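You operate a simulated robot arm through the tools that you are given. There is no shell and no other tool. Be economical: measure what you need, move in short steps, check, and stop when the job is done.

You are at the controls of a simulated robot arm. One attempt, no reset.

JOB
Water the teal pot on the grey mat with the green can.
Fine: till its red float is in the green band, no spill; can back, pot back in its saucer; the other pots stay dry.
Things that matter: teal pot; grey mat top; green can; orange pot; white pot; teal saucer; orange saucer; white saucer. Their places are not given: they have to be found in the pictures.

Only the result counts: the job must be done as asked and must still hold three seconds after the hand-in. Knocking over, shifting, dropping, spilling or breaking anything else fails it.

ROBOT AND FRAMES
A 6-joint arm with a two-finger parallel gripper, fixed in place. Base frame: the origin is at the foot of the arm, x ahead of it, y to its left, z up; the work surface is at about z = 800. Units: mm, degrees, N and s.
With the tool pointing down near the work surface it reaches from about 260 to 680 mm from the base axis. Its first joint turns from -66.0 to 66.0 degrees. Payload 2.9 kg.
Tool frame: the origin (TCP) lies between the finger pads and is the grasp point; the fingertips stand 30 mm ahead of it; z points along the fingers, y is the line along which they close. Largest opening 110 mm; finger width 20, thickness 10; the body of the gripper, 48 by 112 mm, starts 55 mm behind the TCP.
Orientation is that of the tool frame in the base frame, as a unit quaternion [x, y, z, w]. With the fingers straight down and closing along the base's y, the tool's x points along the base's -x, its y along +y and its z along -z.

CONTROLS
- The arm moves only by the tool nudge_tool. Its argument "rows" is text: rows parted by semicolons, each of 7 numbers parted by spaces: the turn, a rotation vector about the tool's x, y, z in units of 120 degrees (1.0 is 120 degrees), then the shift along the tool's x, y, z in units of 200 mm (1.0 is 200 mm), then the gripper command, from -1 (shut) to 1 (fully open), values between in proportion. In form: wx wy wz dx dy dz grip; .... A call has 1 to 8 rows; each row is the pose to reach, as a shift and turn from the pose commanded when the call began, along the tool's axes at that moment. A call with a number of a shift or a turn outside -1 to 1 is refused whole. A row lasts 0.2 s, in which the tool goes at most 50 mm and 8.6 degrees; a call with a longer step from one row to the next is refused whole, and so is a gripper value outside its range. Where a pose cannot be reached the arm comes as near as it can. A force on the tool above 60 N (or 10 N above the force at the start of the call, whichever is more), or a blocked arm, ends the call early, and 0.2 s more pass. Each finger travels about 108 mm/s and halts on what it meets, pressing with about 25 N; the grip force reading is that of the motor and also rises with nothing between the fingers. The clock runs only during rows and for 0.2 s after the last one: add rows that repeat a pose to give the fingers time. The reply holds the time, the measured pose of the TCP, the force on the tool along the base axes, the opening and the grip force, in the units named above and with some noise.
- Cameras (640 x 400 px; columns grow to the right, rows downward): "scene" is fixed at [77, 430.1, 1385.5]; the picture's right is [-0.78, -0.62, 0.00], its down [-0.35, 0.44, -0.83] and it looks along [0.52, -0.65, -0.56] (base axes); focal length 332 px, centre (320, 200). "wrist" rides on the gripper at [72, 17, -103] in the tool frame; the picture's right is [-0.23, 0.97, 0.00], its down [-0.76, -0.18, -0.62] and it looks along [-0.61, -0.14, 0.78] (tool axes); focal length 222 px, centre (320, 200).
- capture(camera): a new picture of that camera. The clock stands still meanwhile.
- locate(camera, pixels): for up to 12 pixels [column, row] of the newest picture of that camera ("zoom" is the newest enlarged one), the place [x, y, z] in the base frame of the surface seen there, good to about 2 mm. The clock stands still meanwhile.
- inspect(camera, box): a new picture of the part [left, top, right, bottom] of that camera's present view, enlarged. The clock stands still meanwhile.
- close_job(): hands the job in; it is judged then, once.

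Keep the steps short. Do not move on a guess: measure, check each grasp and each placing, and mend mistakes. In all there are 80 turns and 38 pictures (those below and enlarged ones count). Leave the gripper open and the arm clear of the work at the hand-in unless told otherwise, and finish with a single line.

The tools are called after "Emit:" as name(argument=value, ...) on one line, values as JSON. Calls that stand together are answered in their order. nudge_tool: Moves the arm, as the interface text tells. Its arguments: {"type":"object","properties":{"rows":{"type":"string"}},"required":["rows"]} The other tools are called the same way: capture (camera) takes a picture; locate (camera, pixels) gives the place of the surface under pixels of a picture; inspect (camera, box) takes an enlarged picture of a part of a camera's view; close_job () hands the job in.

At the start:

```text
time: 0.0
tool_pos: [427.4, -164.7, 1137.3]
tcp_rot: [0.0, 1.0, 0.0, -0.001]
wrist_force: [-0.8, 0.2, -0.5]
finger_gap: 109.9
gripper_force: 0.0
```

scene: 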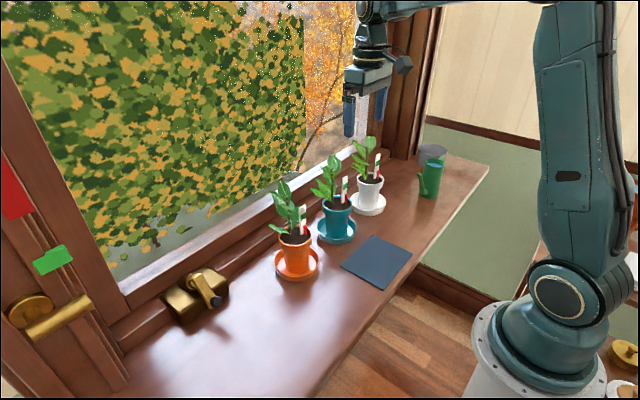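
wrist: 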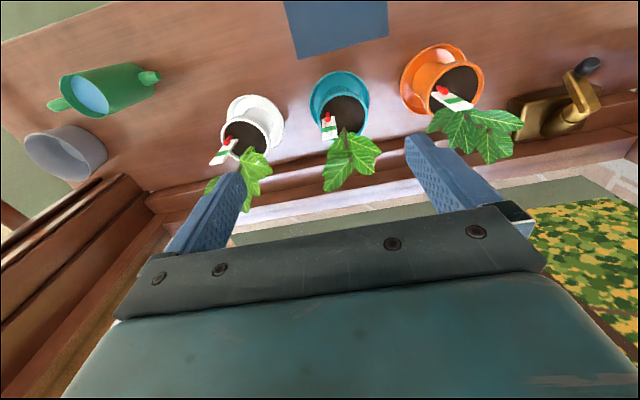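

I see three pots in saucers in a row, with the grey mat in front and the green can at the far right. I'll enlarge the views to measure them.

Emit:
inspect(camera="scene", box=[260, 120, 500, 290])

Emit:
inspect(camera="wrist", box=[0, 0, 560, 220])

```text
2.35 times, centred on (380, 205) of scene
```

zoom: 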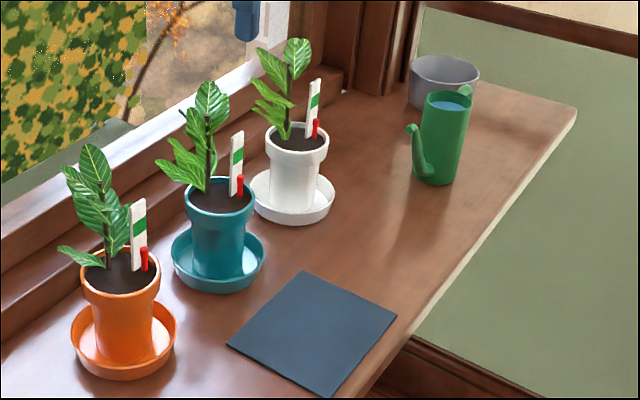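

```text
1.14 times, centred on (280, 110) of wrist
```

zoom: 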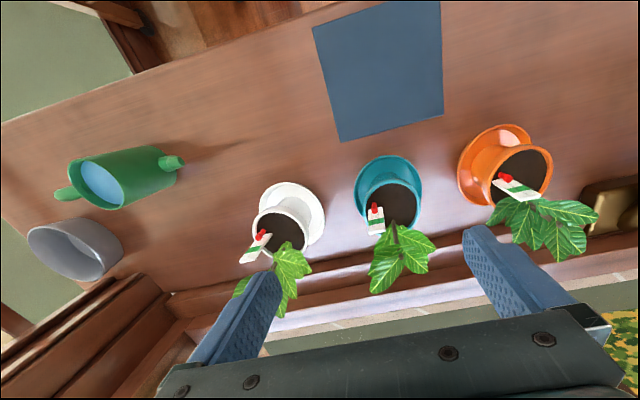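

Now I'll locate points on the pot rims, the saucers, the mat corners and the can in both pictures.

Emit:
locate(camera="zoom", pixels=[[313, 29], [440, 2], [442, 116], [340, 141], [100, 185], [68, 163], [122, 206], [58, 193], [170, 162], [183, 160], [130, 150], [160, 150]])

Emit:
locate(camera="zoom", pixels=[[360, 199], [388, 158], [412, 180], [418, 215], [392, 200], [377, 212], [376, 225], [396, 225], [355, 180], [375, 180], [380, 235], [415, 170]])

Emit:
locate(camera="scene", pixels=[[325, 205], [337, 209], [349, 203], [340, 200], [336, 225], [319, 228], [337, 242], [355, 226], [337, 216], [327, 233], [343, 198], [344, 180]])

Emit:
locate(camera="scene", pixels=[[420, 175], [422, 192], [431, 198], [436, 165], [427, 161], [444, 161], [430, 190], [440, 180], [416, 175], [431, 155], [440, 170], [425, 170]])

```text
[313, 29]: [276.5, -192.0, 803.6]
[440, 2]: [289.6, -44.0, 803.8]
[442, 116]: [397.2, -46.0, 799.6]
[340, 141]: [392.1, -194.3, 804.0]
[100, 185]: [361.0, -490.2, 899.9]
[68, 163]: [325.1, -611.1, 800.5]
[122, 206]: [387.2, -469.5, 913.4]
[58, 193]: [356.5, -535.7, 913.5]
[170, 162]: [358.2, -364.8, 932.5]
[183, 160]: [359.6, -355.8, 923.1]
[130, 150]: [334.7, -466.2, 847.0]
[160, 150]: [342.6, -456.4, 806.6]
```

```text
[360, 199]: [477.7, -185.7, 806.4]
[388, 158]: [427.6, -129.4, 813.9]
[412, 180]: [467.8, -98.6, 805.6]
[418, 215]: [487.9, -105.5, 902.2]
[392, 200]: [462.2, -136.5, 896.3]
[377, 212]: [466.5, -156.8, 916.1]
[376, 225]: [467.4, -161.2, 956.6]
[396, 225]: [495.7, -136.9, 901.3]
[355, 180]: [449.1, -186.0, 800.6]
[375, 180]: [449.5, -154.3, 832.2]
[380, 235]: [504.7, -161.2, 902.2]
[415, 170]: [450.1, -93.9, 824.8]
```

```text
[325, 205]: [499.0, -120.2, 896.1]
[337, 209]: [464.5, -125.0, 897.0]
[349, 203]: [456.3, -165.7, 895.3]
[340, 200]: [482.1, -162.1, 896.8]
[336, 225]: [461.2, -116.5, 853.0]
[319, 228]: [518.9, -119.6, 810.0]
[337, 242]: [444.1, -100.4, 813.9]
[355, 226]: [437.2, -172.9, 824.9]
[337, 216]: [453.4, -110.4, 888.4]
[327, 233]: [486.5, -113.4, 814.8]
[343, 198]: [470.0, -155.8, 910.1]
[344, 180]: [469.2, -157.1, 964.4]
```

```text
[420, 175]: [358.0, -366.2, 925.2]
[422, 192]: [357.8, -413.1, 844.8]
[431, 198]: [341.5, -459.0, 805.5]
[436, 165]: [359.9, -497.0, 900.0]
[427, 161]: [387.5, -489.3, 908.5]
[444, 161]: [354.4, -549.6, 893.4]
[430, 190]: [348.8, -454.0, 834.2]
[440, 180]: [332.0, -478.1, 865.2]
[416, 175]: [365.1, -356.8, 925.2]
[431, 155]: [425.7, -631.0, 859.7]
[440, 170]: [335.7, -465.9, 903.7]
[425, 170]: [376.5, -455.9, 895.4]
```

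The mat is centred near (337, -120), the teal pot near (480, -138) and the can near (358, -492). I'll take closer views of the teal pot and the can to refine these.

Emit:
inspect(camera="scene", box=[290, 145, 386, 205])

Emit:
inspect(camera="scene", box=[290, 185, 386, 245])

```text
6.67 times, centred on (338, 175) of scene
```

zoom: 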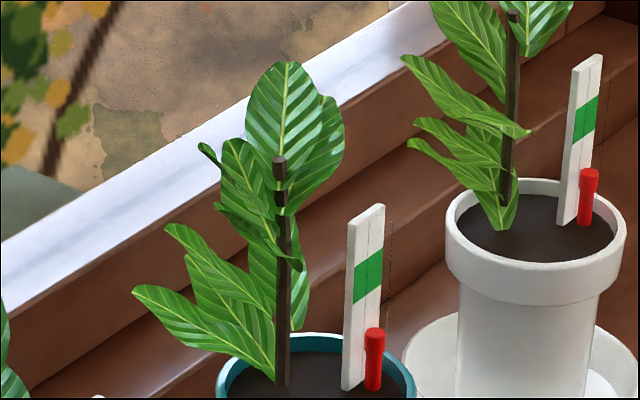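

```text
6.67 times, centred on (338, 215) of scene
```

zoom: 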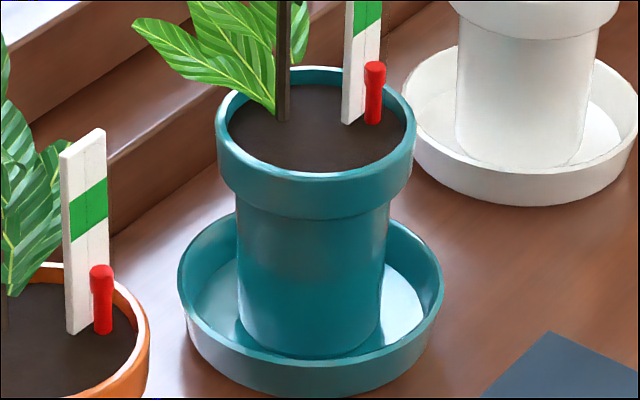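

The soil towards the base side is clear. The gauge stands on the -y side and the stem at +x. I'll locate points on this view.

Emit:
locate(camera="zoom", pixels=[[221, 130], [410, 120], [315, 175], [318, 68], [283, 118], [352, 122], [373, 120], [373, 66], [310, 140], [350, 155], [250, 140], [316, 178]])

Emit:
locate(camera="zoom", pixels=[[240, 250], [385, 250], [312, 260], [312, 340], [310, 362], [182, 280], [438, 275], [235, 212], [392, 200], [312, 215], [290, 50], [368, 5]])

```text
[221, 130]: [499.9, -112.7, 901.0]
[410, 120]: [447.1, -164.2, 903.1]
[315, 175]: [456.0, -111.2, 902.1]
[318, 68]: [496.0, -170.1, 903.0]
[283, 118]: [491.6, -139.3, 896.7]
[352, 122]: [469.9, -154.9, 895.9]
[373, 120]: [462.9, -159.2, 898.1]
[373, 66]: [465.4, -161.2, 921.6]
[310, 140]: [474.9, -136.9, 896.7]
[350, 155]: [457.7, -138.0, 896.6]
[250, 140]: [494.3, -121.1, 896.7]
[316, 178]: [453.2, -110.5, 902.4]
```

```text
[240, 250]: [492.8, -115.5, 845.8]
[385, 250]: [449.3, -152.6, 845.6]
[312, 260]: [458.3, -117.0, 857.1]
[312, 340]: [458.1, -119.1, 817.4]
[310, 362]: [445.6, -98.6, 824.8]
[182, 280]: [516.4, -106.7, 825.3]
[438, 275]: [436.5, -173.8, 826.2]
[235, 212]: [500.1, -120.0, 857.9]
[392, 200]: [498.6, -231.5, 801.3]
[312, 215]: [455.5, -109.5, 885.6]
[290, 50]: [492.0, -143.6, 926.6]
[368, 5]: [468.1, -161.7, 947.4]
```

The teal pot's axis is at about (475, -140), with rim radius 37 at z 883–903, body radius 28.5 and saucer lip at 825. I'll grip it under the rim with the tool about 25° below horizontal, coming from the base side. First I'll tilt the tool and back off, still high up, to test the reach.

Emit:
nudge_tool(rows="0 -0.0677 0 0.037 0.0156 0.0856 0.73; 0 -0.1354 0 0.074 0.031 0.171 0.73; 0 -0.203 0 0.111 0.047 0.257 0.73; 0 -0.271 0 0.148 0.0625 0.3425 0.73; 0 -0.3386 0 0.184 0.078 0.428 0.73; 0 -0.406 0 0.221 0.094 0.514 0.73; 0 -0.474 0 0.258 0.109 0.599 0.73; 0 -0.5417 0 0.295 0.125 0.685 0.73")

```text
time: 1.8
tool_pos: [387.8, -154.5, 1003.6]
tcp_rot: [0.0, 0.844, 0.001, 0.537]
wrist_force: [-0.6, 0.3, 0.6]
finger_gap: 95.2
gripper_force: 0.1
out of reach, approached as far as the arm can: row 8
```

The reach stops at about x 388 with the tool pointing straight ahead. For the mat I'll yaw the tool toward +y so the wrist sits to the side. I'll test that empty and high up before touching the pot.

Emit:
nudge_tool(rows="-0.0566 0 -0.0264 0.046 0.014 -0.01 0.73; -0.113 0 -0.0529 0.092 0.029 -0.02 0.73; -0.17 0 -0.0793 0.138 0.043 -0.031 0.73; -0.2265 0 -0.1057 0.184 0.057 -0.041 0.73; -0.283 0 -0.132 0.23 0.072 -0.051 0.73; -0.34 0 -0.1586 0.277 0.086 -0.061 0.73; -0.396 0 -0.185 0.323 0.1 -0.072 0.73; -0.453 0 -0.2115 0.369 0.115 -0.082 0.73")

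Emit:
capture(camera="scene")

```text
time: 3.6
tool_pos: [343.7, -132.1, 943.7]
tcp_rot: [-0.422, 0.73, 0.269, 0.465]
wrist_force: [0.1, 0.1, -0.6]
finger_gap: 95.2
gripper_force: 0.1
```

```text
31 pictures are left
```

scene: 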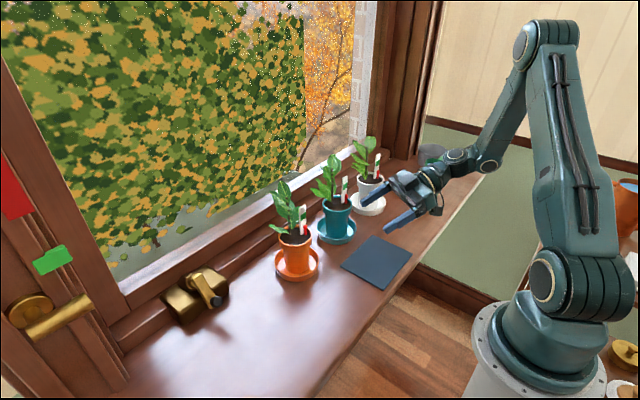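

The yawed pose over the mat was reached with no trouble. Now I'll go back to yaw 0, in front of the teal pot at z about 935.

Emit:
nudge_tool(rows="0.0566 0 0.0264 0 -0.033 0.014 0.73; 0.113 0 0.0529 0 -0.066 0.029 0.73; 0.17 0 0.0793 0 -0.099 0.043 0.73; 0.2265 0 0.1057 0 -0.132 0.057 0.73; 0.283 0 0.132 0 -0.165 0.072 0.73; 0.34 0 0.1586 -0.001 -0.198 0.086 0.73; 0.396 0 0.185 -0.002 -0.231 0.1 0.73; 0.453 0 0.2115 -0.004 -0.264 0.115 0.73")

```text
time: 5.4
tool_pos: [399.7, -140.1, 934.8]
tcp_rot: [0.002, 0.843, -0.001, 0.538]
wrist_force: [0.2, 0.7, 0.4]
finger_gap: 94.9
gripper_force: 0.0
```

On target. Next I'll go straight down to z 887, then check the alignment in pictures.

Emit:
nudge_tool(rows="0 0 0 0.0725 0 0.034 0.73; 0 0 0 0.145 0 0.068 0.73; 0 0 0 0.2175 0 0.1015 0.73")

Emit:
capture(camera="wrist")

Emit:
inspect(camera="scene", box=[270, 140, 430, 240])

```text
time: 6.2
tool_pos: [399.2, -139.5, 886.1]
tcp_rot: [0.0, 0.843, 0.0, 0.538]
wrist_force: [0.2, -0.3, -0.4]
finger_gap: 95.3
gripper_force: 0.0
```

```text
30 pictures are left
```

wrist: 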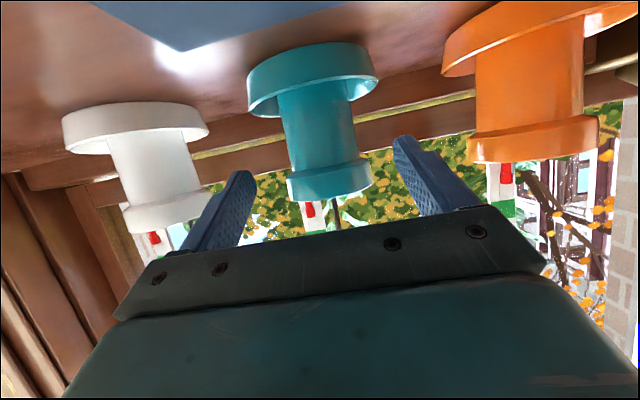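

```text
4.00 times, centred on (350, 190) of scene
```

zoom: 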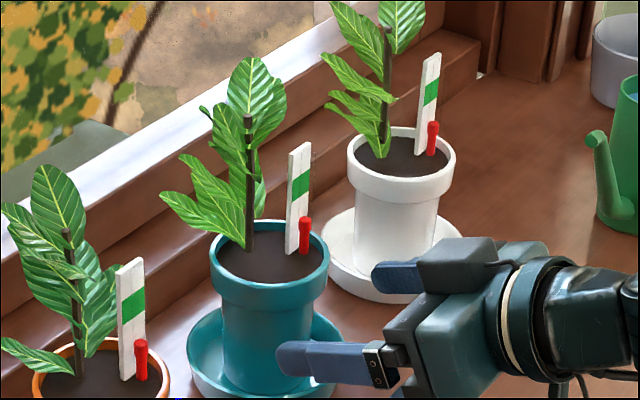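

The pot sits centrally between the fingers. I'll advance 75 mm along the tool axis and then close.

Emit:
nudge_tool(rows="0 0 0 0 0 0.1 0.73; 0 0 0 0 0 0.2 0.73; 0 0 0 0 0 0.3 0.73; 0 0 0 0 0 0.375 0.73; 0 0 0 0 0 0.375 0.73")

Emit:
inspect(camera="scene", box=[290, 180, 386, 240])

Emit:
capture(camera="wrist")

```text
time: 7.4
tool_pos: [467.2, -139.8, 855.7]
tcp_rot: [0.0, 0.844, 0.001, 0.537]
wrist_force: [-0.5, 0.1, -0.2]
finger_gap: 95.1
gripper_force: 0.1
```

```text
6.67 times, centred on (338, 210) of scene
```

zoom: 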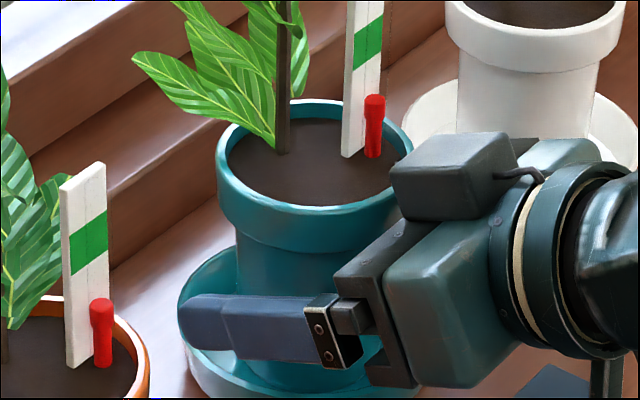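

```text
27 pictures are left
```

wrist: 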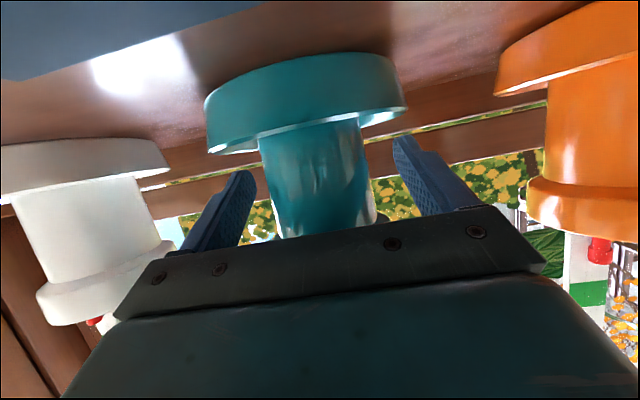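

The fingers straddle the pot body below the rim. Now I'll close.

Emit:
nudge_tool(rows="0 0 0 0 0 0 0.3; 0 0 0 0 0 0 -0.1; 0 0 0 0 0 0 -1; 0 0 0 0 0 0 -1")

```text
time: 8.4
tool_pos: [468.1, -138.9, 855.7]
tcp_rot: [0.0, 0.844, 0.0, 0.537]
wrist_force: [1.0, 0.6, 0.5]
finger_gap: 60.8
gripper_force: 24.5
```

It's gripped at 60.8 mm with 24.5 N. Next I'll lift straight up 60 mm.

Emit:
nudge_tool(rows="0 0 0 -0.034 0 -0.016 -1; 0 0 0 -0.09 0 -0.042 -1; 0 0 0 -0.158 0 -0.074 -1; 0 0 0 -0.226 0 -0.105 -1; 0 0 0 -0.272 0 -0.127 -1")

Emit:
inspect(camera="scene", box=[270, 130, 430, 250])

```text
time: 9.6
tool_pos: [468.5, -139.0, 914.9]
tcp_rot: [0.0, 0.844, 0.0, 0.537]
wrist_force: [-0.5, 0.5, -5.2]
finger_gap: 60.7
gripper_force: 24.7
```

```text
3.33 times, centred on (350, 190) of scene
```

zoom: 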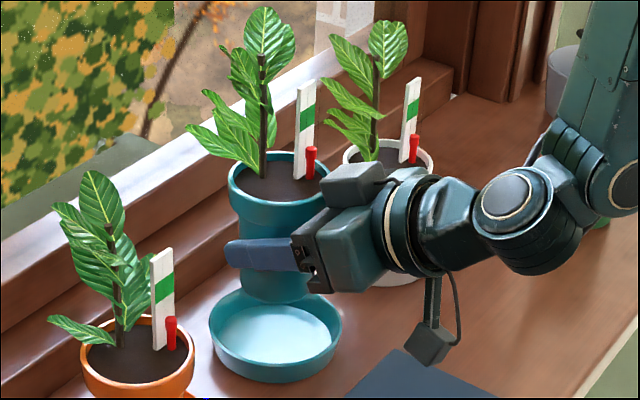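

The pot is held level and the saucer stayed put. I'll measure the saucer's centre and the held pot's place for the return.

Emit:
locate(camera="zoom", pixels=[[212, 325], [340, 325], [275, 370], [279, 293], [275, 330], [250, 350], [310, 350], [231, 180], [268, 205], [325, 190], [270, 240], [278, 363]])

```text
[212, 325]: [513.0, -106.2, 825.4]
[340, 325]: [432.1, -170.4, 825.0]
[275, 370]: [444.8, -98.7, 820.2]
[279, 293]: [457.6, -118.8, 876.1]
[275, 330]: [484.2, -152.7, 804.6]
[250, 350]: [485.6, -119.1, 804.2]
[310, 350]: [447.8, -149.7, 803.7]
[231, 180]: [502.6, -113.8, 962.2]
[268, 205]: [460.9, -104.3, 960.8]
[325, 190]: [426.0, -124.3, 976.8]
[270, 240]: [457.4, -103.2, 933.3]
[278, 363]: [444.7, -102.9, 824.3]
```

The saucer's centre is (473, -138) with its floor at z 804. I'll carry the pot straight back toward x 410, then swing it with yaw +66° to above the mat.

Emit:
nudge_tool(rows="0 0 0 0.016 0 -0.057 -1; 0 0 0 0.039 0 -0.142 -1; 0 0 0 0.062 0 -0.227 -1; 0 0 0 0.0775 0 -0.284 -1")

Emit:
nudge_tool(rows="-0.0623 0 -0.0291 0.0195 0.008 -0.0415 -1; -0.1245 0 -0.0582 0.039 0.016 -0.083 -1; -0.1868 0 -0.0873 0.0585 0.024 -0.125 -1; -0.249 0 -0.1164 0.0775 0.032 -0.1665 -1; -0.311 0 -0.1454 0.097 0.041 -0.208 -1; -0.3735 0 -0.1745 0.1165 0.049 -0.25 -1; -0.4358 0 -0.2036 0.136 0.057 -0.2915 -1; -0.498 0 -0.2327 0.1555 0.065 -0.333 -1")

Emit:
capture(camera="scene")

```text
time: 10.6
tool_pos: [409.3, -140.4, 926.1]
tcp_rot: [0.001, 0.844, -0.001, 0.537]
wrist_force: [0.5, -0.2, -5.3]
finger_gap: 60.8
gripper_force: 25.1
```

```text
time: 12.4
tool_pos: [336.6, -127.2, 926.4]
tcp_rot: [-0.46, 0.707, 0.293, 0.451]
wrist_force: [-0.4, 0.5, -5.4]
finger_gap: 60.7
gripper_force: 25.4
```

```text
25 pictures are left
```

scene: 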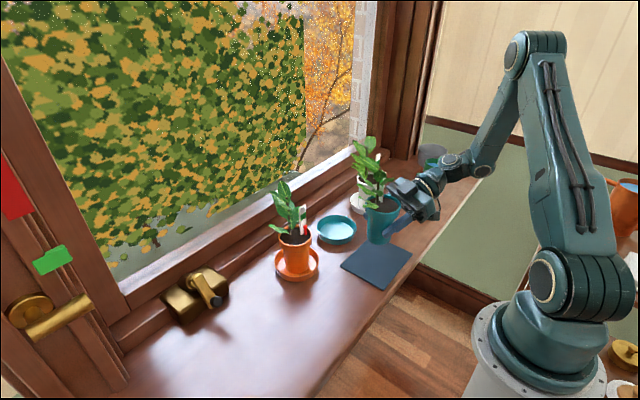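

The pot hangs over the mat. I'll check the mat corners and surface height.

Emit:
locate(camera="scene", pixels=[[344, 266], [383, 287], [410, 253], [375, 270], [390, 260], [360, 262]])

```text
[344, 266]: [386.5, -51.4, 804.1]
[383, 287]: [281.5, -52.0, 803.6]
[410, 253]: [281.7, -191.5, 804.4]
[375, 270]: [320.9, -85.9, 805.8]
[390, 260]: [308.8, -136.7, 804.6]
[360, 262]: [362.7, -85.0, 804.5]
```

The mat top is at z 804, the same height as the saucer floor, so the TCP should come to about 855.5. I'll lower gently.

Emit:
nudge_tool(rows="0 0 0 0.0725 0 0.034 -1; 0 0 0 0.145 0 0.068 -1; 0 0 0 0.2175 0 0.1015 -1; 0 0 0 0.272 0 0.127 -1; 0 0 0 0.299 0 0.14 -1; 0 0 0 0.313 0 0.146 -1; 0 0 0 0.319 0 0.149 -1; 0 0 0 0.319 0 0.149 -1")

Emit:
inspect(camera="scene", box=[320, 160, 448, 300])

```text
time: 14.2
tool_pos: [336.8, -127.2, 854.7]
tcp_rot: [-0.46, 0.706, 0.292, 0.452]
wrist_force: [1.3, -3.1, 14.2]
finger_gap: 60.6
gripper_force: 24.9
```

```text
2.86 times, centred on (384, 230) of scene
```

zoom: 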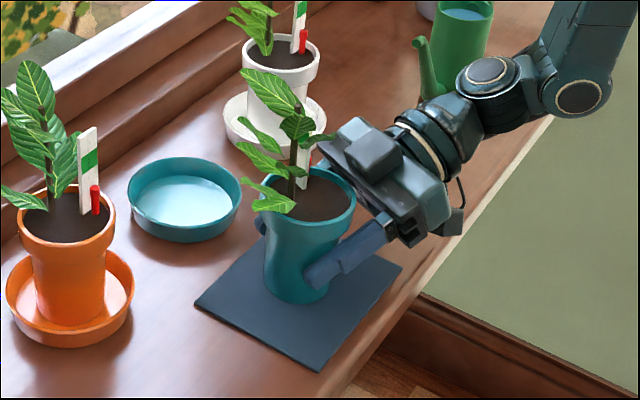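

There is contact: the force went from -5 to +14 N with the pot on the mat. I'll relax 0.5 mm upward and open.

Emit:
nudge_tool(rows="0 0 0 -0.003 0 -0.0015 -1; 0 0 0 -0.003 0 -0.0015 0.2; 0 0 0 -0.003 0 -0.0015 0.5; 0 0 0 -0.003 0 -0.0015 0.73; 0 0 0 -0.003 0 -0.0015 0.73")

```text
time: 15.4
tool_pos: [335.3, -126.7, 854.8]
tcp_rot: [-0.459, 0.708, 0.292, 0.451]
wrist_force: [0.3, 0.6, -0.1]
finger_gap: 94.9
gripper_force: 0.1
```

Released. I'll back off 75 mm along the tool axis, then rise straight up 150 mm.

Emit:
nudge_tool(rows="0 0 0 0 0 -0.075 0.73; 0 0 0 0 0 -0.2 0.73; 0 0 0 0 0 -0.3 0.73; 0 0 0 0 0 -0.375 0.73; 0 0 0 -0.1 0 -0.42 0.73; 0 0 0 -0.3 0 -0.515 0.73; 0 0 0 -0.5 0 -0.608 0.73; 0 0 0 -0.68 0 -0.692 0.73")

Emit:
inspect(camera="scene", box=[320, 150, 448, 300])

```text
time: 17.2
tool_pos: [314.1, -178.3, 1027.7]
tcp_rot: [-0.459, 0.708, 0.292, 0.45]
wrist_force: [-0.1, 0.3, 1.0]
finger_gap: 95.3
gripper_force: 0.0
out of reach, approached as far as the arm can: row 4, 5, 6, 7, 8
```

```text
2.67 times, centred on (384, 225) of scene
```

zoom: 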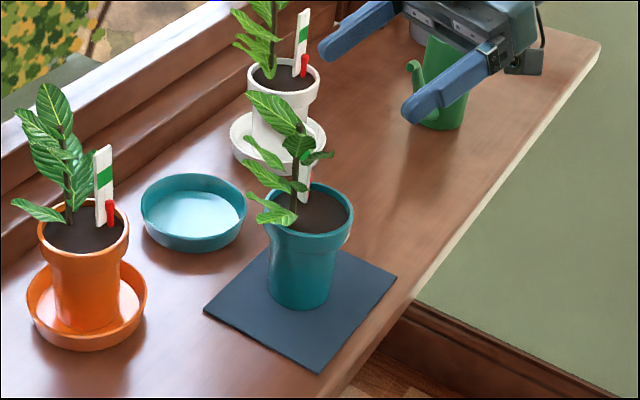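

The pot stands on the mat. I'll measure its rim and soil.

Emit:
locate(camera="zoom", pixels=[[267, 215], [353, 212], [312, 235], [320, 184], [320, 210], [300, 225], [335, 215], [290, 208], [303, 195], [310, 220], [335, 200], [306, 165]])

```text
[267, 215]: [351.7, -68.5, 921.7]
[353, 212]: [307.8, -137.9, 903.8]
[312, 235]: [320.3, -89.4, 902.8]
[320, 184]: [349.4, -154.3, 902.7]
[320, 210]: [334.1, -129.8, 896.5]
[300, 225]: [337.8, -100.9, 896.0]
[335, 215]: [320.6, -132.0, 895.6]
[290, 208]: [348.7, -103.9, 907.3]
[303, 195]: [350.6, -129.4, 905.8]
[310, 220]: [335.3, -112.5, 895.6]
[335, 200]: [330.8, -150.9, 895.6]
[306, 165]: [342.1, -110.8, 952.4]
```

The pot axis is at about (338, -121), soil at 896, gauge near (350, -132). The free soil is around (326, -125). Now I'll turn the tool down again while moving toward the can, staying high.

Emit:
nudge_tool(rows="0 0.0677 0 0.0045 -0.0535 -0.0864 0.73; 0 0.1354 0 0.009 -0.107 -0.173 0.73; 0 0.203 0 0.0135 -0.16 -0.259 0.73; 0 0.271 0 0.018 -0.214 -0.346 0.73; 0 0.3386 0 0.0225 -0.268 -0.432 0.73; 0 0.406 0 0.027 -0.321 -0.519 0.73; 0 0.474 0 0.0315 -0.375 -0.605 0.73; 0 0.5417 0 0.036 -0.4285 -0.6915 0.73")

```text
time: 19.0
tool_pos: [338.5, -328.4, 1081.9]
tcp_rot: [-0.545, 0.839, -0.001, -0.001]
wrist_force: [-0.4, 0.7, -0.9]
finger_gap: 95.1
gripper_force: 0.1
```

The tool is vertical. Next I'll yaw to 90° so the fingers close along x, and move above the can at z 1060.

Emit:
nudge_tool(rows="0 0 -0.033 0.11 -0.063 0.018 0.73; 0 0 -0.067 0.221 -0.126 0.037 0.73; 0 0 -0.1 0.332 -0.189 0.055 0.73; 0 0 -0.133 0.443 -0.252 0.073 0.73; 0 0 -0.167 0.553 -0.315 0.092 0.73; 0 0 -0.2 0.664 -0.378 0.11 0.73")

Emit:
capture(camera="wrist")

Emit:
inspect(camera="scene", box=[380, 120, 476, 210])

```text
time: 20.4
tool_pos: [353.5, -481.9, 1059.3]
tcp_rot: [-0.707, 0.707, -0.001, -0.001]
wrist_force: [0.4, -0.5, -0.2]
finger_gap: 95.1
gripper_force: 0.1
```

```text
22 pictures are left
```

wrist: 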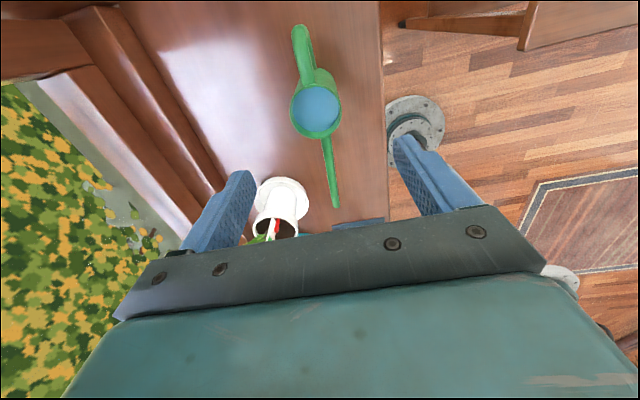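

```text
4.44 times, centred on (428, 165) of scene
```

zoom: 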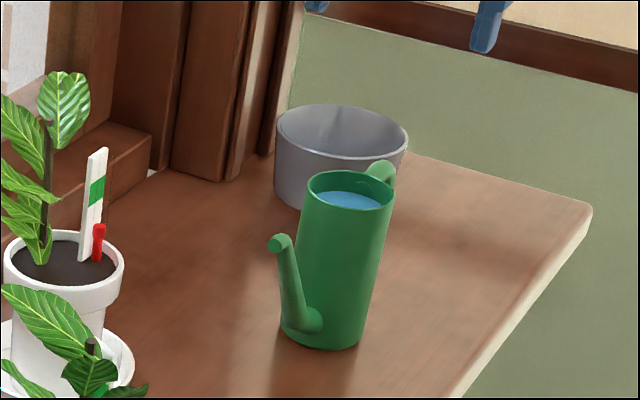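

The wrist view shows the can rim at (316, 108), the spout tip at (335, 205) and the handle at (302, 45). I'll locate them.

Emit:
locate(camera="wrist", pixels=[[291, 107], [341, 107], [318, 137], [316, 82], [316, 105], [335, 205], [334, 195], [328, 150], [302, 40], [306, 70], [305, 130], [330, 160]])

Emit:
locate(camera="zoom", pixels=[[308, 182], [394, 200], [350, 172], [345, 208], [281, 240], [275, 247], [287, 236], [320, 345], [335, 280], [385, 168], [352, 198], [308, 320]])

```text
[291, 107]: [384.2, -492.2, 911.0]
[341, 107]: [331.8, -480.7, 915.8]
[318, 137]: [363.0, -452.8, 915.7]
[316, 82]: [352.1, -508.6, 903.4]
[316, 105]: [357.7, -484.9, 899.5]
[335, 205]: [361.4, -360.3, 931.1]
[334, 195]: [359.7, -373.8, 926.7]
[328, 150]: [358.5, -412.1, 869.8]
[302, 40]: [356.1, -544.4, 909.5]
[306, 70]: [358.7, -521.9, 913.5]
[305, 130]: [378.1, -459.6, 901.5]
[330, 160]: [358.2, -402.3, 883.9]
```

```text
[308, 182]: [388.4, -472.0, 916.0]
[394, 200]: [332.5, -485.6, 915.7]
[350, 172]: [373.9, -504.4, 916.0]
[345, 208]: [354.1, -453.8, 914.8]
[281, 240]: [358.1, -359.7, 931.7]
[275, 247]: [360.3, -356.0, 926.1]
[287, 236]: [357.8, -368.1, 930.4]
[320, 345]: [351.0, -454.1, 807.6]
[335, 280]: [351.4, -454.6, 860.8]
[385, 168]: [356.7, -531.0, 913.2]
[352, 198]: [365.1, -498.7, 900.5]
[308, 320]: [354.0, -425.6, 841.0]
```

The can axis is at (359, -483) with radius 29–30, rim z 916, water z 900 and spout tip (359, -358, 931). I'll descend to TCP z 872, with the palm clearing the rim by 11 mm.

Emit:
nudge_tool(rows="0 0 0 0.005 -0.028 0.15 0.73; 0 0 0 0.005 -0.028 0.35 0.73; 0 0 0 0.005 -0.028 0.55 0.73; 0 0 0 0.005 -0.028 0.7 0.73; 0 0 0 0.005 -0.028 0.82 0.73; 0 0 0 0.005 -0.028 0.9 0.73; 0 0 0 0.005 -0.028 0.935 0.73; 0 0 0 0.005 -0.028 0.935 0.73")

Emit:
capture(camera="wrist")

```text
time: 22.2
tool_pos: [359.6, -483.3, 872.3]
tcp_rot: [-0.707, 0.707, -0.001, -0.001]
wrist_force: [0.7, 0.3, 0.0]
finger_gap: 95.4
gripper_force: 0.1
```

```text
20 pictures are left
```

wrist: 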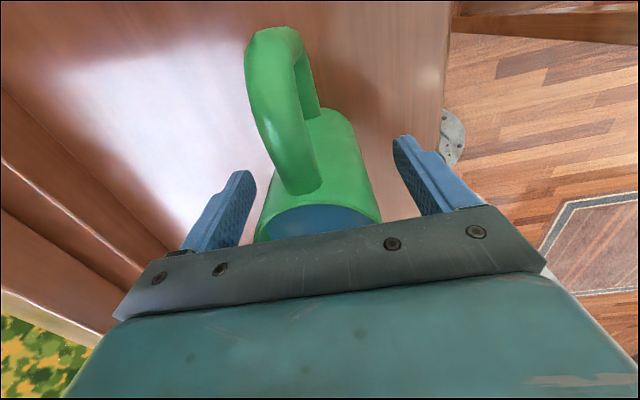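

The can is centred between the fingers, so I'll close.

Emit:
nudge_tool(rows="0 0 0 0 0 0 0.4; 0 0 0 0 0 0 0.1; 0 0 0 0 0 0 -1; 0 0 0 0 0 0 -1")

```text
time: 23.2
tool_pos: [359.4, -483.4, 873.4]
tcp_rot: [0.707, -0.707, 0.001, 0.0]
wrist_force: [2.0, -0.8, 0.5]
finger_gap: 57.7
gripper_force: 25.3
```

Gripped at 57.7 mm, 25 N. I'll lift smoothly by 90 mm.

Emit:
nudge_tool(rows="0 0 0 0 0 -0.02 -1; 0 0 0 0 0 -0.07 -1; 0 0 0 0 0 -0.15 -1; 0 0 0 0 0 -0.23 -1; 0 0 0 0 0 -0.31 -1; 0 0 0 0 0 -0.38 -1; 0 0 0 0 0 -0.43 -1; 0 0 0 0 0 -0.45 -1")

Emit:
inspect(camera="scene", box=[340, 90, 500, 190])

```text
time: 25.0
tool_pos: [358.6, -483.4, 962.5]
tcp_rot: [-0.707, 0.707, -0.001, 0.0]
wrist_force: [-0.2, -0.2, -3.6]
finger_gap: 57.5
gripper_force: 25.1
```

```text
4.00 times, centred on (420, 140) of scene
```

zoom: 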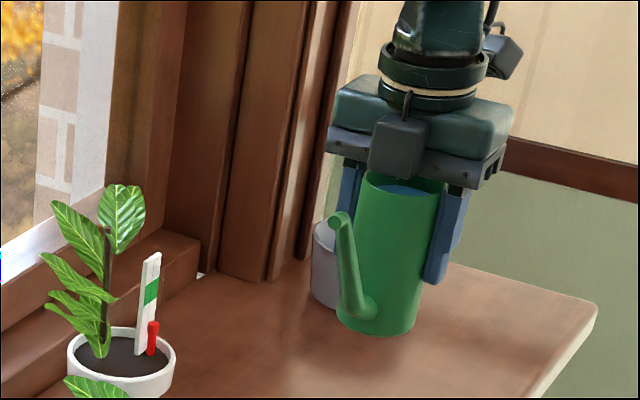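

Lifted level, and the can weighs about 0.37 kg. I'll carry it level toward the pot (x 326) in smooth steps.

Emit:
nudge_tool(rows="0 0 0 -0.04 0.01 0 -1; 0 0 0 -0.15 0.03 0 -1; 0 0 0 -0.28 0.055 0 -1; 0 0 0 -0.42 0.083 0 -1; 0 0 0 -0.56 0.11 0 -1; 0 0 0 -0.7 0.135 0 -1; 0 0 0 -0.81 0.155 0 -1; 0 0 0 -0.86 0.163 0 -1")

Emit:
nudge_tool(rows="0 0 0 -0.03 0 0.01 -1; 0 0 0 -0.09 0 0.04 -1; 0 0 0 -0.15 0 0.08 -1; 0 0 0 -0.19 0 0.12 -1; 0 0 0 -0.195 0 0.15 -1; 0 0 0 -0.195 0 0.16 -1")

Emit:
inspect(camera="scene", box=[300, 120, 460, 270])

```text
time: 26.8
tool_pos: [326.8, -311.1, 961.3]
tcp_rot: [0.707, -0.707, 0.002, 0.0]
wrist_force: [0.2, 0.4, -5.0]
finger_gap: 57.6
gripper_force: 24.5
```

```text
time: 28.2
tool_pos: [327.7, -271.7, 930.9]
tcp_rot: [0.707, -0.707, 0.0, 0.0]
wrist_force: [-0.2, 0.0, -3.7]
finger_gap: 57.7
gripper_force: 24.5
```

```text
2.67 times, centred on (380, 195) of scene
```

zoom: 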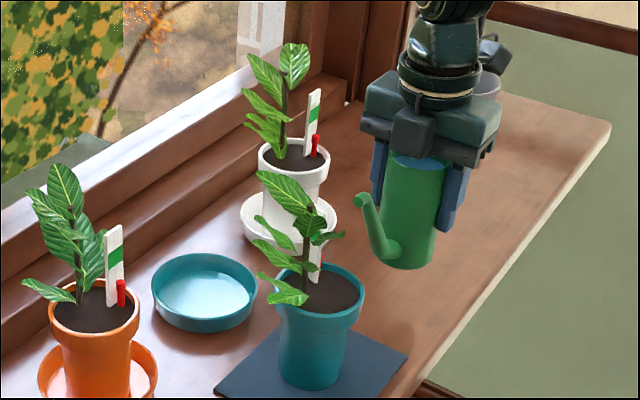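

The spout is near the pot. I'll take a close view of the gauge for a baseline and check the spout tip position.

Emit:
locate(camera="zoom", pixels=[[360, 200], [356, 208], [366, 197]])

Emit:
inspect(camera="scene", box=[395, 175, 443, 255])

Emit:
inspect(camera="scene", box=[390, 190, 454, 230])

```text
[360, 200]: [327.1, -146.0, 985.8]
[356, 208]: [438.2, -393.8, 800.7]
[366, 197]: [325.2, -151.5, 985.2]
```

```text
5.00 times, centred on (419, 215) of scene
```

zoom: 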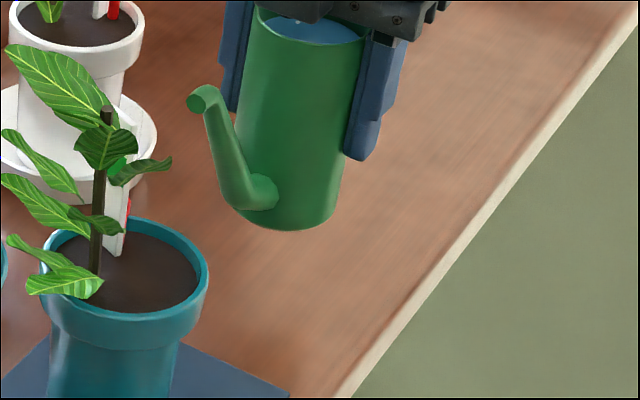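

```text
10.00 times, centred on (422, 210) of scene
```

zoom: 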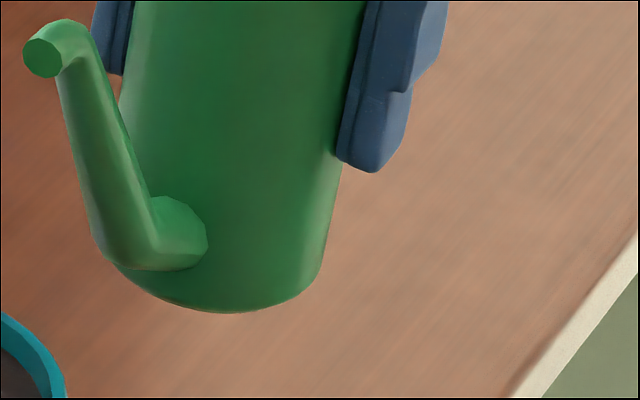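

The spout tip is at (327, -146, 986), just inside the rim line. I'll tilt 10° spout-down, which should be below the pouring threshold, to verify the direction.

Emit:
nudge_tool(rows="0 0.02 0 0 0 0 -1; 0 0.05 0 0 0 0 -1; 0 0.075 0 0 0 0 -1; 0 0.0833 0 0 0 0 -1")

Emit:
inspect(camera="scene", box=[360, 155, 456, 235])

```text
time: 29.2
tool_pos: [326.6, -272.8, 930.5]
tcp_rot: [-0.703, 0.705, -0.062, -0.063]
wrist_force: [-0.9, 0.6, -4.2]
finger_gap: 57.9
gripper_force: 24.5
```

```text
5.00 times, centred on (408, 195) of scene
```

zoom: 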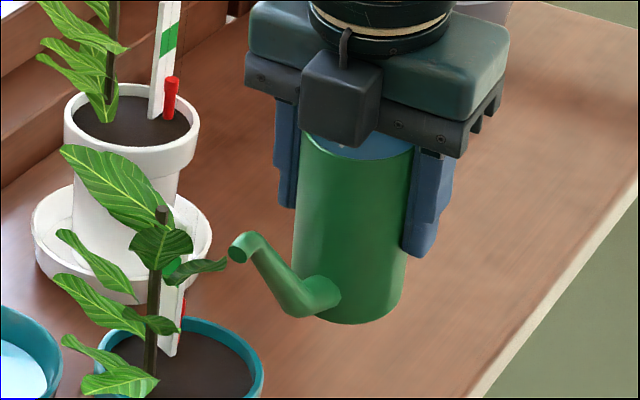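

The direction is right. I'll tilt on to 16°, wait briefly and look for flow.

Emit:
nudge_tool(rows="0 0.02 0 0 0 0 -1; 0 0.04 0 0 0 0 -1; 0 0.05 0 0 0 0 -1; 0 0.05 0 0 0 0 -1; 0 0.05 0 0 0 0 -1")

Emit:
inspect(camera="scene", box=[360, 155, 456, 235])

```text
time: 30.4
tool_pos: [326.9, -272.0, 930.3]
tcp_rot: [-0.7, 0.7, -0.1, -0.099]
wrist_force: [0.1, -0.4, -3.8]
finger_gap: 57.7
gripper_force: 25.3
```

```text
5.00 times, centred on (408, 195) of scene
```

zoom: 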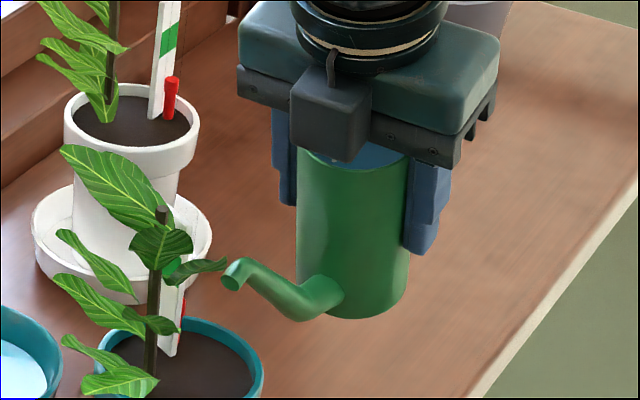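

No flow is visible at 16°. I'll go to 20° and dwell.

Emit:
nudge_tool(rows="0 0.02 0 0 0 0 -1; 0 0.033 0 0 0 0 -1; 0 0.033 0 0 0 0 -1; 0 0.033 0 0 0 0 -1")

Emit:
inspect(camera="scene", box=[360, 155, 456, 235])

```text
time: 31.4
tool_pos: [327.6, -272.5, 929.3]
tcp_rot: [-0.696, 0.696, -0.123, -0.123]
wrist_force: [0.6, -0.4, -3.9]
finger_gap: 57.7
gripper_force: 25.0
```

```text
5.00 times, centred on (408, 195) of scene
```

zoom: 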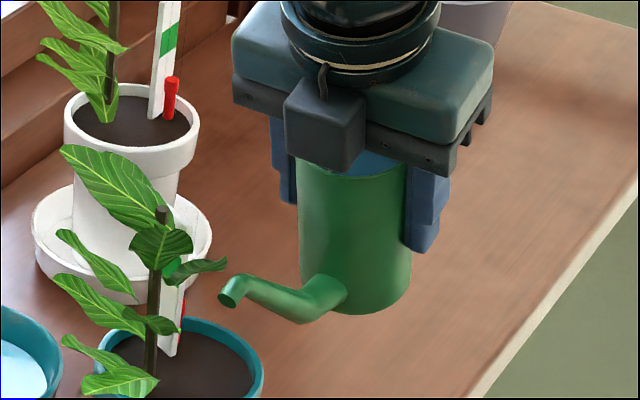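

Still no flow. I'll measure the spout tip, rim and water heights here.

Emit:
locate(camera="zoom", pixels=[[228, 298], [232, 282], [225, 303], [370, 165], [350, 160], [395, 162], [340, 172], [352, 174], [182, 308], [183, 300], [168, 270], [182, 320]])

```text
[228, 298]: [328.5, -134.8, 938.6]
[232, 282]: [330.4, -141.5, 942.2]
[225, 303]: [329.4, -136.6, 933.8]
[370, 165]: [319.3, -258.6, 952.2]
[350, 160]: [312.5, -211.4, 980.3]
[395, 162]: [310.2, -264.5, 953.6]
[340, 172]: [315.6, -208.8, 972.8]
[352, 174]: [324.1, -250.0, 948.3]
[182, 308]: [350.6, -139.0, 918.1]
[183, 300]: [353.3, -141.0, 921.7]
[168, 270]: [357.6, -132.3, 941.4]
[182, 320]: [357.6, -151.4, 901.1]
```

The tip is at z 938 and the float top is still at 921.7, so nothing has poured. I'll go to 25°, raising 8 mm to keep the tip clear.

Emit:
nudge_tool(rows="0 0.015 0 0.005 0 -0.015 -1; 0 0.03 0 0.01 0 -0.028 -1; 0 0.042 0 0.014 0 -0.038 -1; 0 0.042 0 0.014 0 -0.038 -1; 0 0.042 0 0.014 0 -0.038 -1")

Emit:
inspect(camera="scene", box=[360, 155, 456, 235])

```text
time: 32.6
tool_pos: [326.3, -272.5, 938.8]
tcp_rot: [-0.69, 0.69, -0.154, -0.153]
wrist_force: [-0.3, 0.0, -4.5]
finger_gap: 57.7
gripper_force: 25.0
```

```text
5.00 times, centred on (408, 195) of scene
```

zoom: 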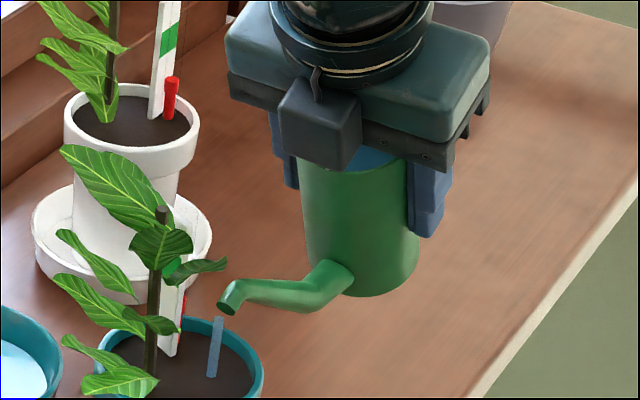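

Water is now flowing from the spout onto the soil, with the stream landing near (210, 375). I'll read the landing spot and float height.

Emit:
locate(camera="zoom", pixels=[[211, 374], [216, 320], [182, 308], [183, 302], [183, 298], [183, 294], [200, 375]])

Emit:
nudge_tool(rows="0 0 0 0 0 0 -1; 0 0 0 0 0 0 -1; 0 0 0 0 0 0 -1")

Emit:
inspect(camera="scene", box=[360, 175, 424, 235])

```text
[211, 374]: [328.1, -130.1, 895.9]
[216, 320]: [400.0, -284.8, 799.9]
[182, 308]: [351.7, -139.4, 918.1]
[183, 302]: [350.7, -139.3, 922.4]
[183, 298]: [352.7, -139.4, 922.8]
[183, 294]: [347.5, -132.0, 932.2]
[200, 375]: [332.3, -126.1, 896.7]
```

```text
time: 33.4
tool_pos: [326.4, -272.4, 939.4]
tcp_rot: [-0.69, 0.691, -0.152, -0.154]
wrist_force: [0.6, -0.4, -4.3]
finger_gap: 58.1
gripper_force: 25.1
```

```text
6.67 times, centred on (392, 205) of scene
```

zoom: 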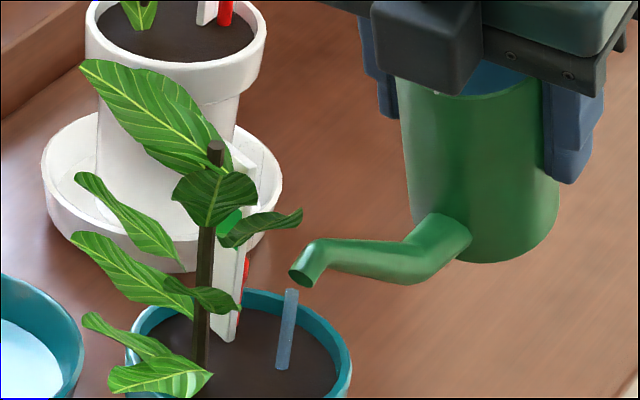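

The stream is steady on the soil. I'll read the float top and the band edges.

Emit:
locate(camera="zoom", pixels=[[247, 262], [247, 257], [248, 254], [244, 290], [225, 220], [220, 232], [237, 212], [238, 216], [225, 238], [230, 248], [283, 368]])

```text
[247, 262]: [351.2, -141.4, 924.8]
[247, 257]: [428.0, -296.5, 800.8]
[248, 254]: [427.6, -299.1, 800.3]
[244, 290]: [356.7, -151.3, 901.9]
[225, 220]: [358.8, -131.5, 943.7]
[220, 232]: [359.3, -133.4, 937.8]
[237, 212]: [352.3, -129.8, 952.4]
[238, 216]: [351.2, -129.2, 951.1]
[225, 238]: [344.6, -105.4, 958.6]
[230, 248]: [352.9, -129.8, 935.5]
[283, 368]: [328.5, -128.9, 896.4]
```

The float top is at about 925.5 and rising roughly 3 mm/s. I'll keep pouring for 1.6 s and check again with the white pot's gauge in view to read the band.

Emit:
nudge_tool(rows="0 0 0 0 0 0 -1; 0 0 0 0 0 0 -1; 0 0 0 0 0 0 -1; 0 0 0 0 0 0 -1; 0 0 0 0 0 0 -1; 0 0 0 0 0 0 -1; 0 0 0 0 0 0 -1")

Emit:
inspect(camera="scene", box=[360, 155, 424, 225])

```text
time: 35.0
tool_pos: [326.7, -272.2, 937.8]
tcp_rot: [0.691, -0.69, 0.154, 0.154]
wrist_force: [-0.2, 0.2, -4.4]
finger_gap: 57.6
gripper_force: 24.8
```

```text
5.71 times, centred on (392, 190) of scene
```

zoom: 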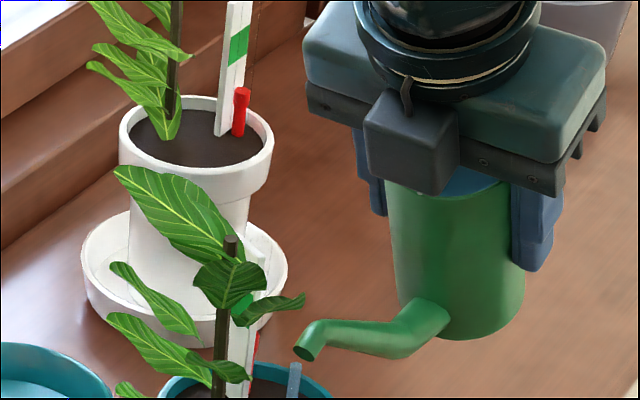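

Emit:
locate(camera="zoom", pixels=[[257, 333], [257, 337], [258, 341], [256, 329], [238, 27], [237, 62], [243, 88], [238, 132], [230, 33], [232, 66], [247, 22], [236, 60]])

```text
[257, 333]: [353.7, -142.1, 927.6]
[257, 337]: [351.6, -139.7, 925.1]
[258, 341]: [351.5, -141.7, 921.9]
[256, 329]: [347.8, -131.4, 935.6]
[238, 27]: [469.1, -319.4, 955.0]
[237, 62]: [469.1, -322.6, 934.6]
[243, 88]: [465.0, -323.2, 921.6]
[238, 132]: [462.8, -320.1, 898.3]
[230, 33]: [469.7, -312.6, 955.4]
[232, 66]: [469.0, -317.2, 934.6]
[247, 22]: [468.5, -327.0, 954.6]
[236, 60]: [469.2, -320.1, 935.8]
```

The green band spans z 935–955. The float top is now about 928 (start 921.6), and I aim for about 950, rising roughly 2 mm/s. I'll add 2° of tilt and pour for 3.6 s more before checking.

Emit:
nudge_tool(rows="0 0.008 0 0 0 0 -1; 0 0.0167 0 0 0 0 -1; 0 0.0167 0 0 0 0 -1; 0 0.0167 0 0 0 0 -1; 0 0.0167 0 0 0 0 -1; 0 0.0167 0 0 0 0 -1; 0 0.0167 0 0 0 0 -1; 0 0.0167 0 0 0 0 -1")

Emit:
nudge_tool(rows="0 0 0 0 0 0 -1; 0 0 0 0 0 0 -1; 0 0 0 0 0 0 -1; 0 0 0 0 0 0 -1; 0 0 0 0 0 0 -1; 0 0 0 0 0 0 -1; 0 0 0 0 0 0 -1; 0 0 0 0 0 0 -1")

Emit:
inspect(camera="scene", box=[360, 185, 424, 235])

```text
time: 36.8
tool_pos: [326.6, -272.3, 939.2]
tcp_rot: [0.688, -0.687, 0.165, 0.165]
wrist_force: [-0.7, -0.3, -3.2]
finger_gap: 58.1
gripper_force: 24.9
```

```text
time: 38.6
tool_pos: [328.4, -271.0, 937.3]
tcp_rot: [0.688, -0.687, 0.165, 0.165]
wrist_force: [-0.1, 0.2, -4.0]
finger_gap: 57.6
gripper_force: 24.5
```

```text
8.00 times, centred on (392, 210) of scene
```

zoom: 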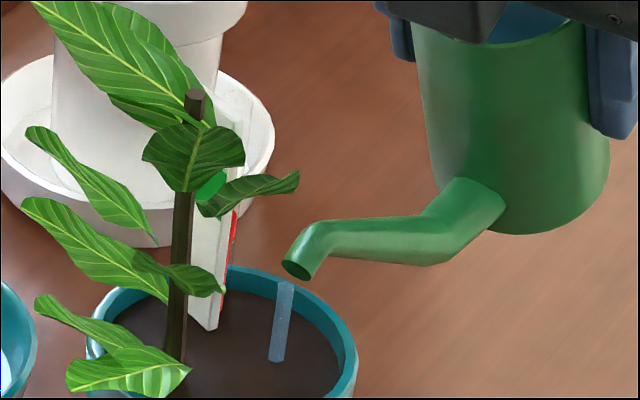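

Emit:
locate(camera="zoom", pixels=[[235, 212], [234, 218], [235, 208], [233, 224], [232, 245], [228, 265], [236, 214]])

```text
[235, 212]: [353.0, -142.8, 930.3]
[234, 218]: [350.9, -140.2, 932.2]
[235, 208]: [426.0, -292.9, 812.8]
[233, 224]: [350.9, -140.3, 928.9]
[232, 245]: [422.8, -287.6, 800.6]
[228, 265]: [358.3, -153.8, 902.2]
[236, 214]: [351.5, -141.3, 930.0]
```

The float top has reached the lower edge of a leaf, at about z 934, and the leaf will hide it from here on. I'll pour a conservative 2.6 s more, then stop and check from another viewpoint.

Emit:
nudge_tool(rows="0 0 0 0 0 0 -1; 0 0 0 0 0 0 -1; 0 0 0 0 0 0 -1; 0 0 0 0 0 0 -1; 0 0 0 0 0 0 -1; 0 0 0 0 0 0 -1; 0 0 0 0 0 0 -1; 0 0 0 0 0 0 -1")

Emit:
nudge_tool(rows="0 0 0 0 0 0 -1; 0 0 0 0 0 0 -1; 0 -0.05 0 0 0 0 -1; 0 -0.1 0 0 0 0 -1; 0 -0.15 0 0 0 0 -1; 0 -0.19 0 0 0 0 -1; 0 -0.215 0 0 0 0 -1; 0 -0.225 0 0 0 0 -1")

Emit:
inspect(camera="scene", box=[360, 155, 440, 235])

```text
time: 40.4
tool_pos: [326.9, -270.9, 938.5]
tcp_rot: [0.688, -0.687, 0.165, 0.165]
wrist_force: [0.1, -0.3, -2.9]
finger_gap: 57.7
gripper_force: 24.9
```

```text
time: 42.2
tool_pos: [326.6, -271.4, 938.6]
tcp_rot: [-0.707, 0.707, 0.0, -0.001]
wrist_force: [0.2, 0.0, -4.1]
finger_gap: 57.6
gripper_force: 25.3
```

```text
5.00 times, centred on (400, 195) of scene
```

zoom: 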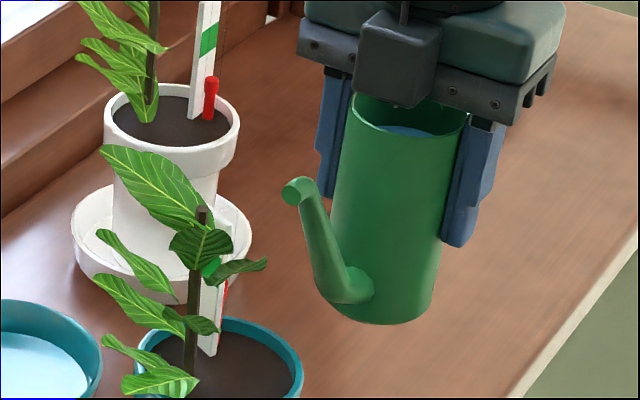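

Emit:
locate(camera="zoom", pixels=[[405, 130], [420, 132], [226, 285], [226, 281], [227, 278], [225, 292], [212, 265], [223, 310], [350, 105], [440, 140]])

```text
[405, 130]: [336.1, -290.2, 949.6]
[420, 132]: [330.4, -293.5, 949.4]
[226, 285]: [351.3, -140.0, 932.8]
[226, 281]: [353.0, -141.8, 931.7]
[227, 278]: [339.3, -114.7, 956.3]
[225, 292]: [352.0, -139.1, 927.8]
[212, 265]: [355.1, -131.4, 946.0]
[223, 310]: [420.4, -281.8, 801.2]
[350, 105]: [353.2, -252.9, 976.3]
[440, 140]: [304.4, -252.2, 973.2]
```

The can's water fell about 16 mm. The leaf hides the float from the scene camera, so I'll use the wrist camera. I'll keep the can level, raise it and yaw it away to (273, -350), so the pot shows at the side of the wrist picture.

Emit:
nudge_tool(rows="0 0 0.05 0.02 0.015 -0.025 -1; 0 0 0.11 0.05 0.04 -0.05 -1; 0 0 0.175 0.09 0.06 -0.07 -1; 0 0 0.24 0.13 0.09 -0.09 -1; 0 0 0.305 0.165 0.11 -0.105 -1; 0 0 0.355 0.19 0.127 -0.113 -1; 0 0 0.375 0.1965 0.134 -0.116 -1")

Emit:
nudge_tool(rows="0 0 0.05 0.03 -0.006 -0.015 -1; 0 0 0.11 0.07 -0.013 -0.035 -1; 0 0 0.175 0.11 -0.02 -0.055 -1; 0 0 0.24 0.15 -0.028 -0.075 -1; 0 0 0.305 0.19 -0.036 -0.095 -1; 0 0 0.355 0.22 -0.041 -0.11 -1; 0 0 0.375 0.234 -0.044 -0.116 -1")

Emit:
capture(camera="wrist")

```text
time: 43.8
tool_pos: [300.7, -311.3, 962.1]
tcp_rot: [-0.382, 0.924, 0.001, -0.001]
wrist_force: [-0.1, 0.9, -3.9]
finger_gap: 57.9
gripper_force: 24.7
```

```text
time: 45.4
tool_pos: [271.7, -349.5, 984.3]
tcp_rot: [0.002, 1.0, 0.0, 0.0]
wrist_force: [-0.2, -0.1, -3.6]
finger_gap: 57.8
gripper_force: 24.6
```

```text
7 pictures are left
```

wrist: 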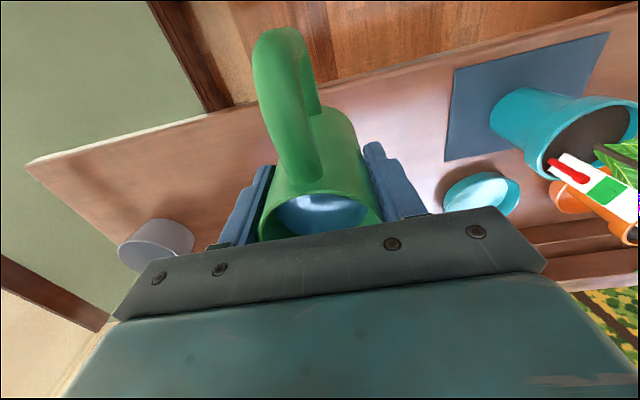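

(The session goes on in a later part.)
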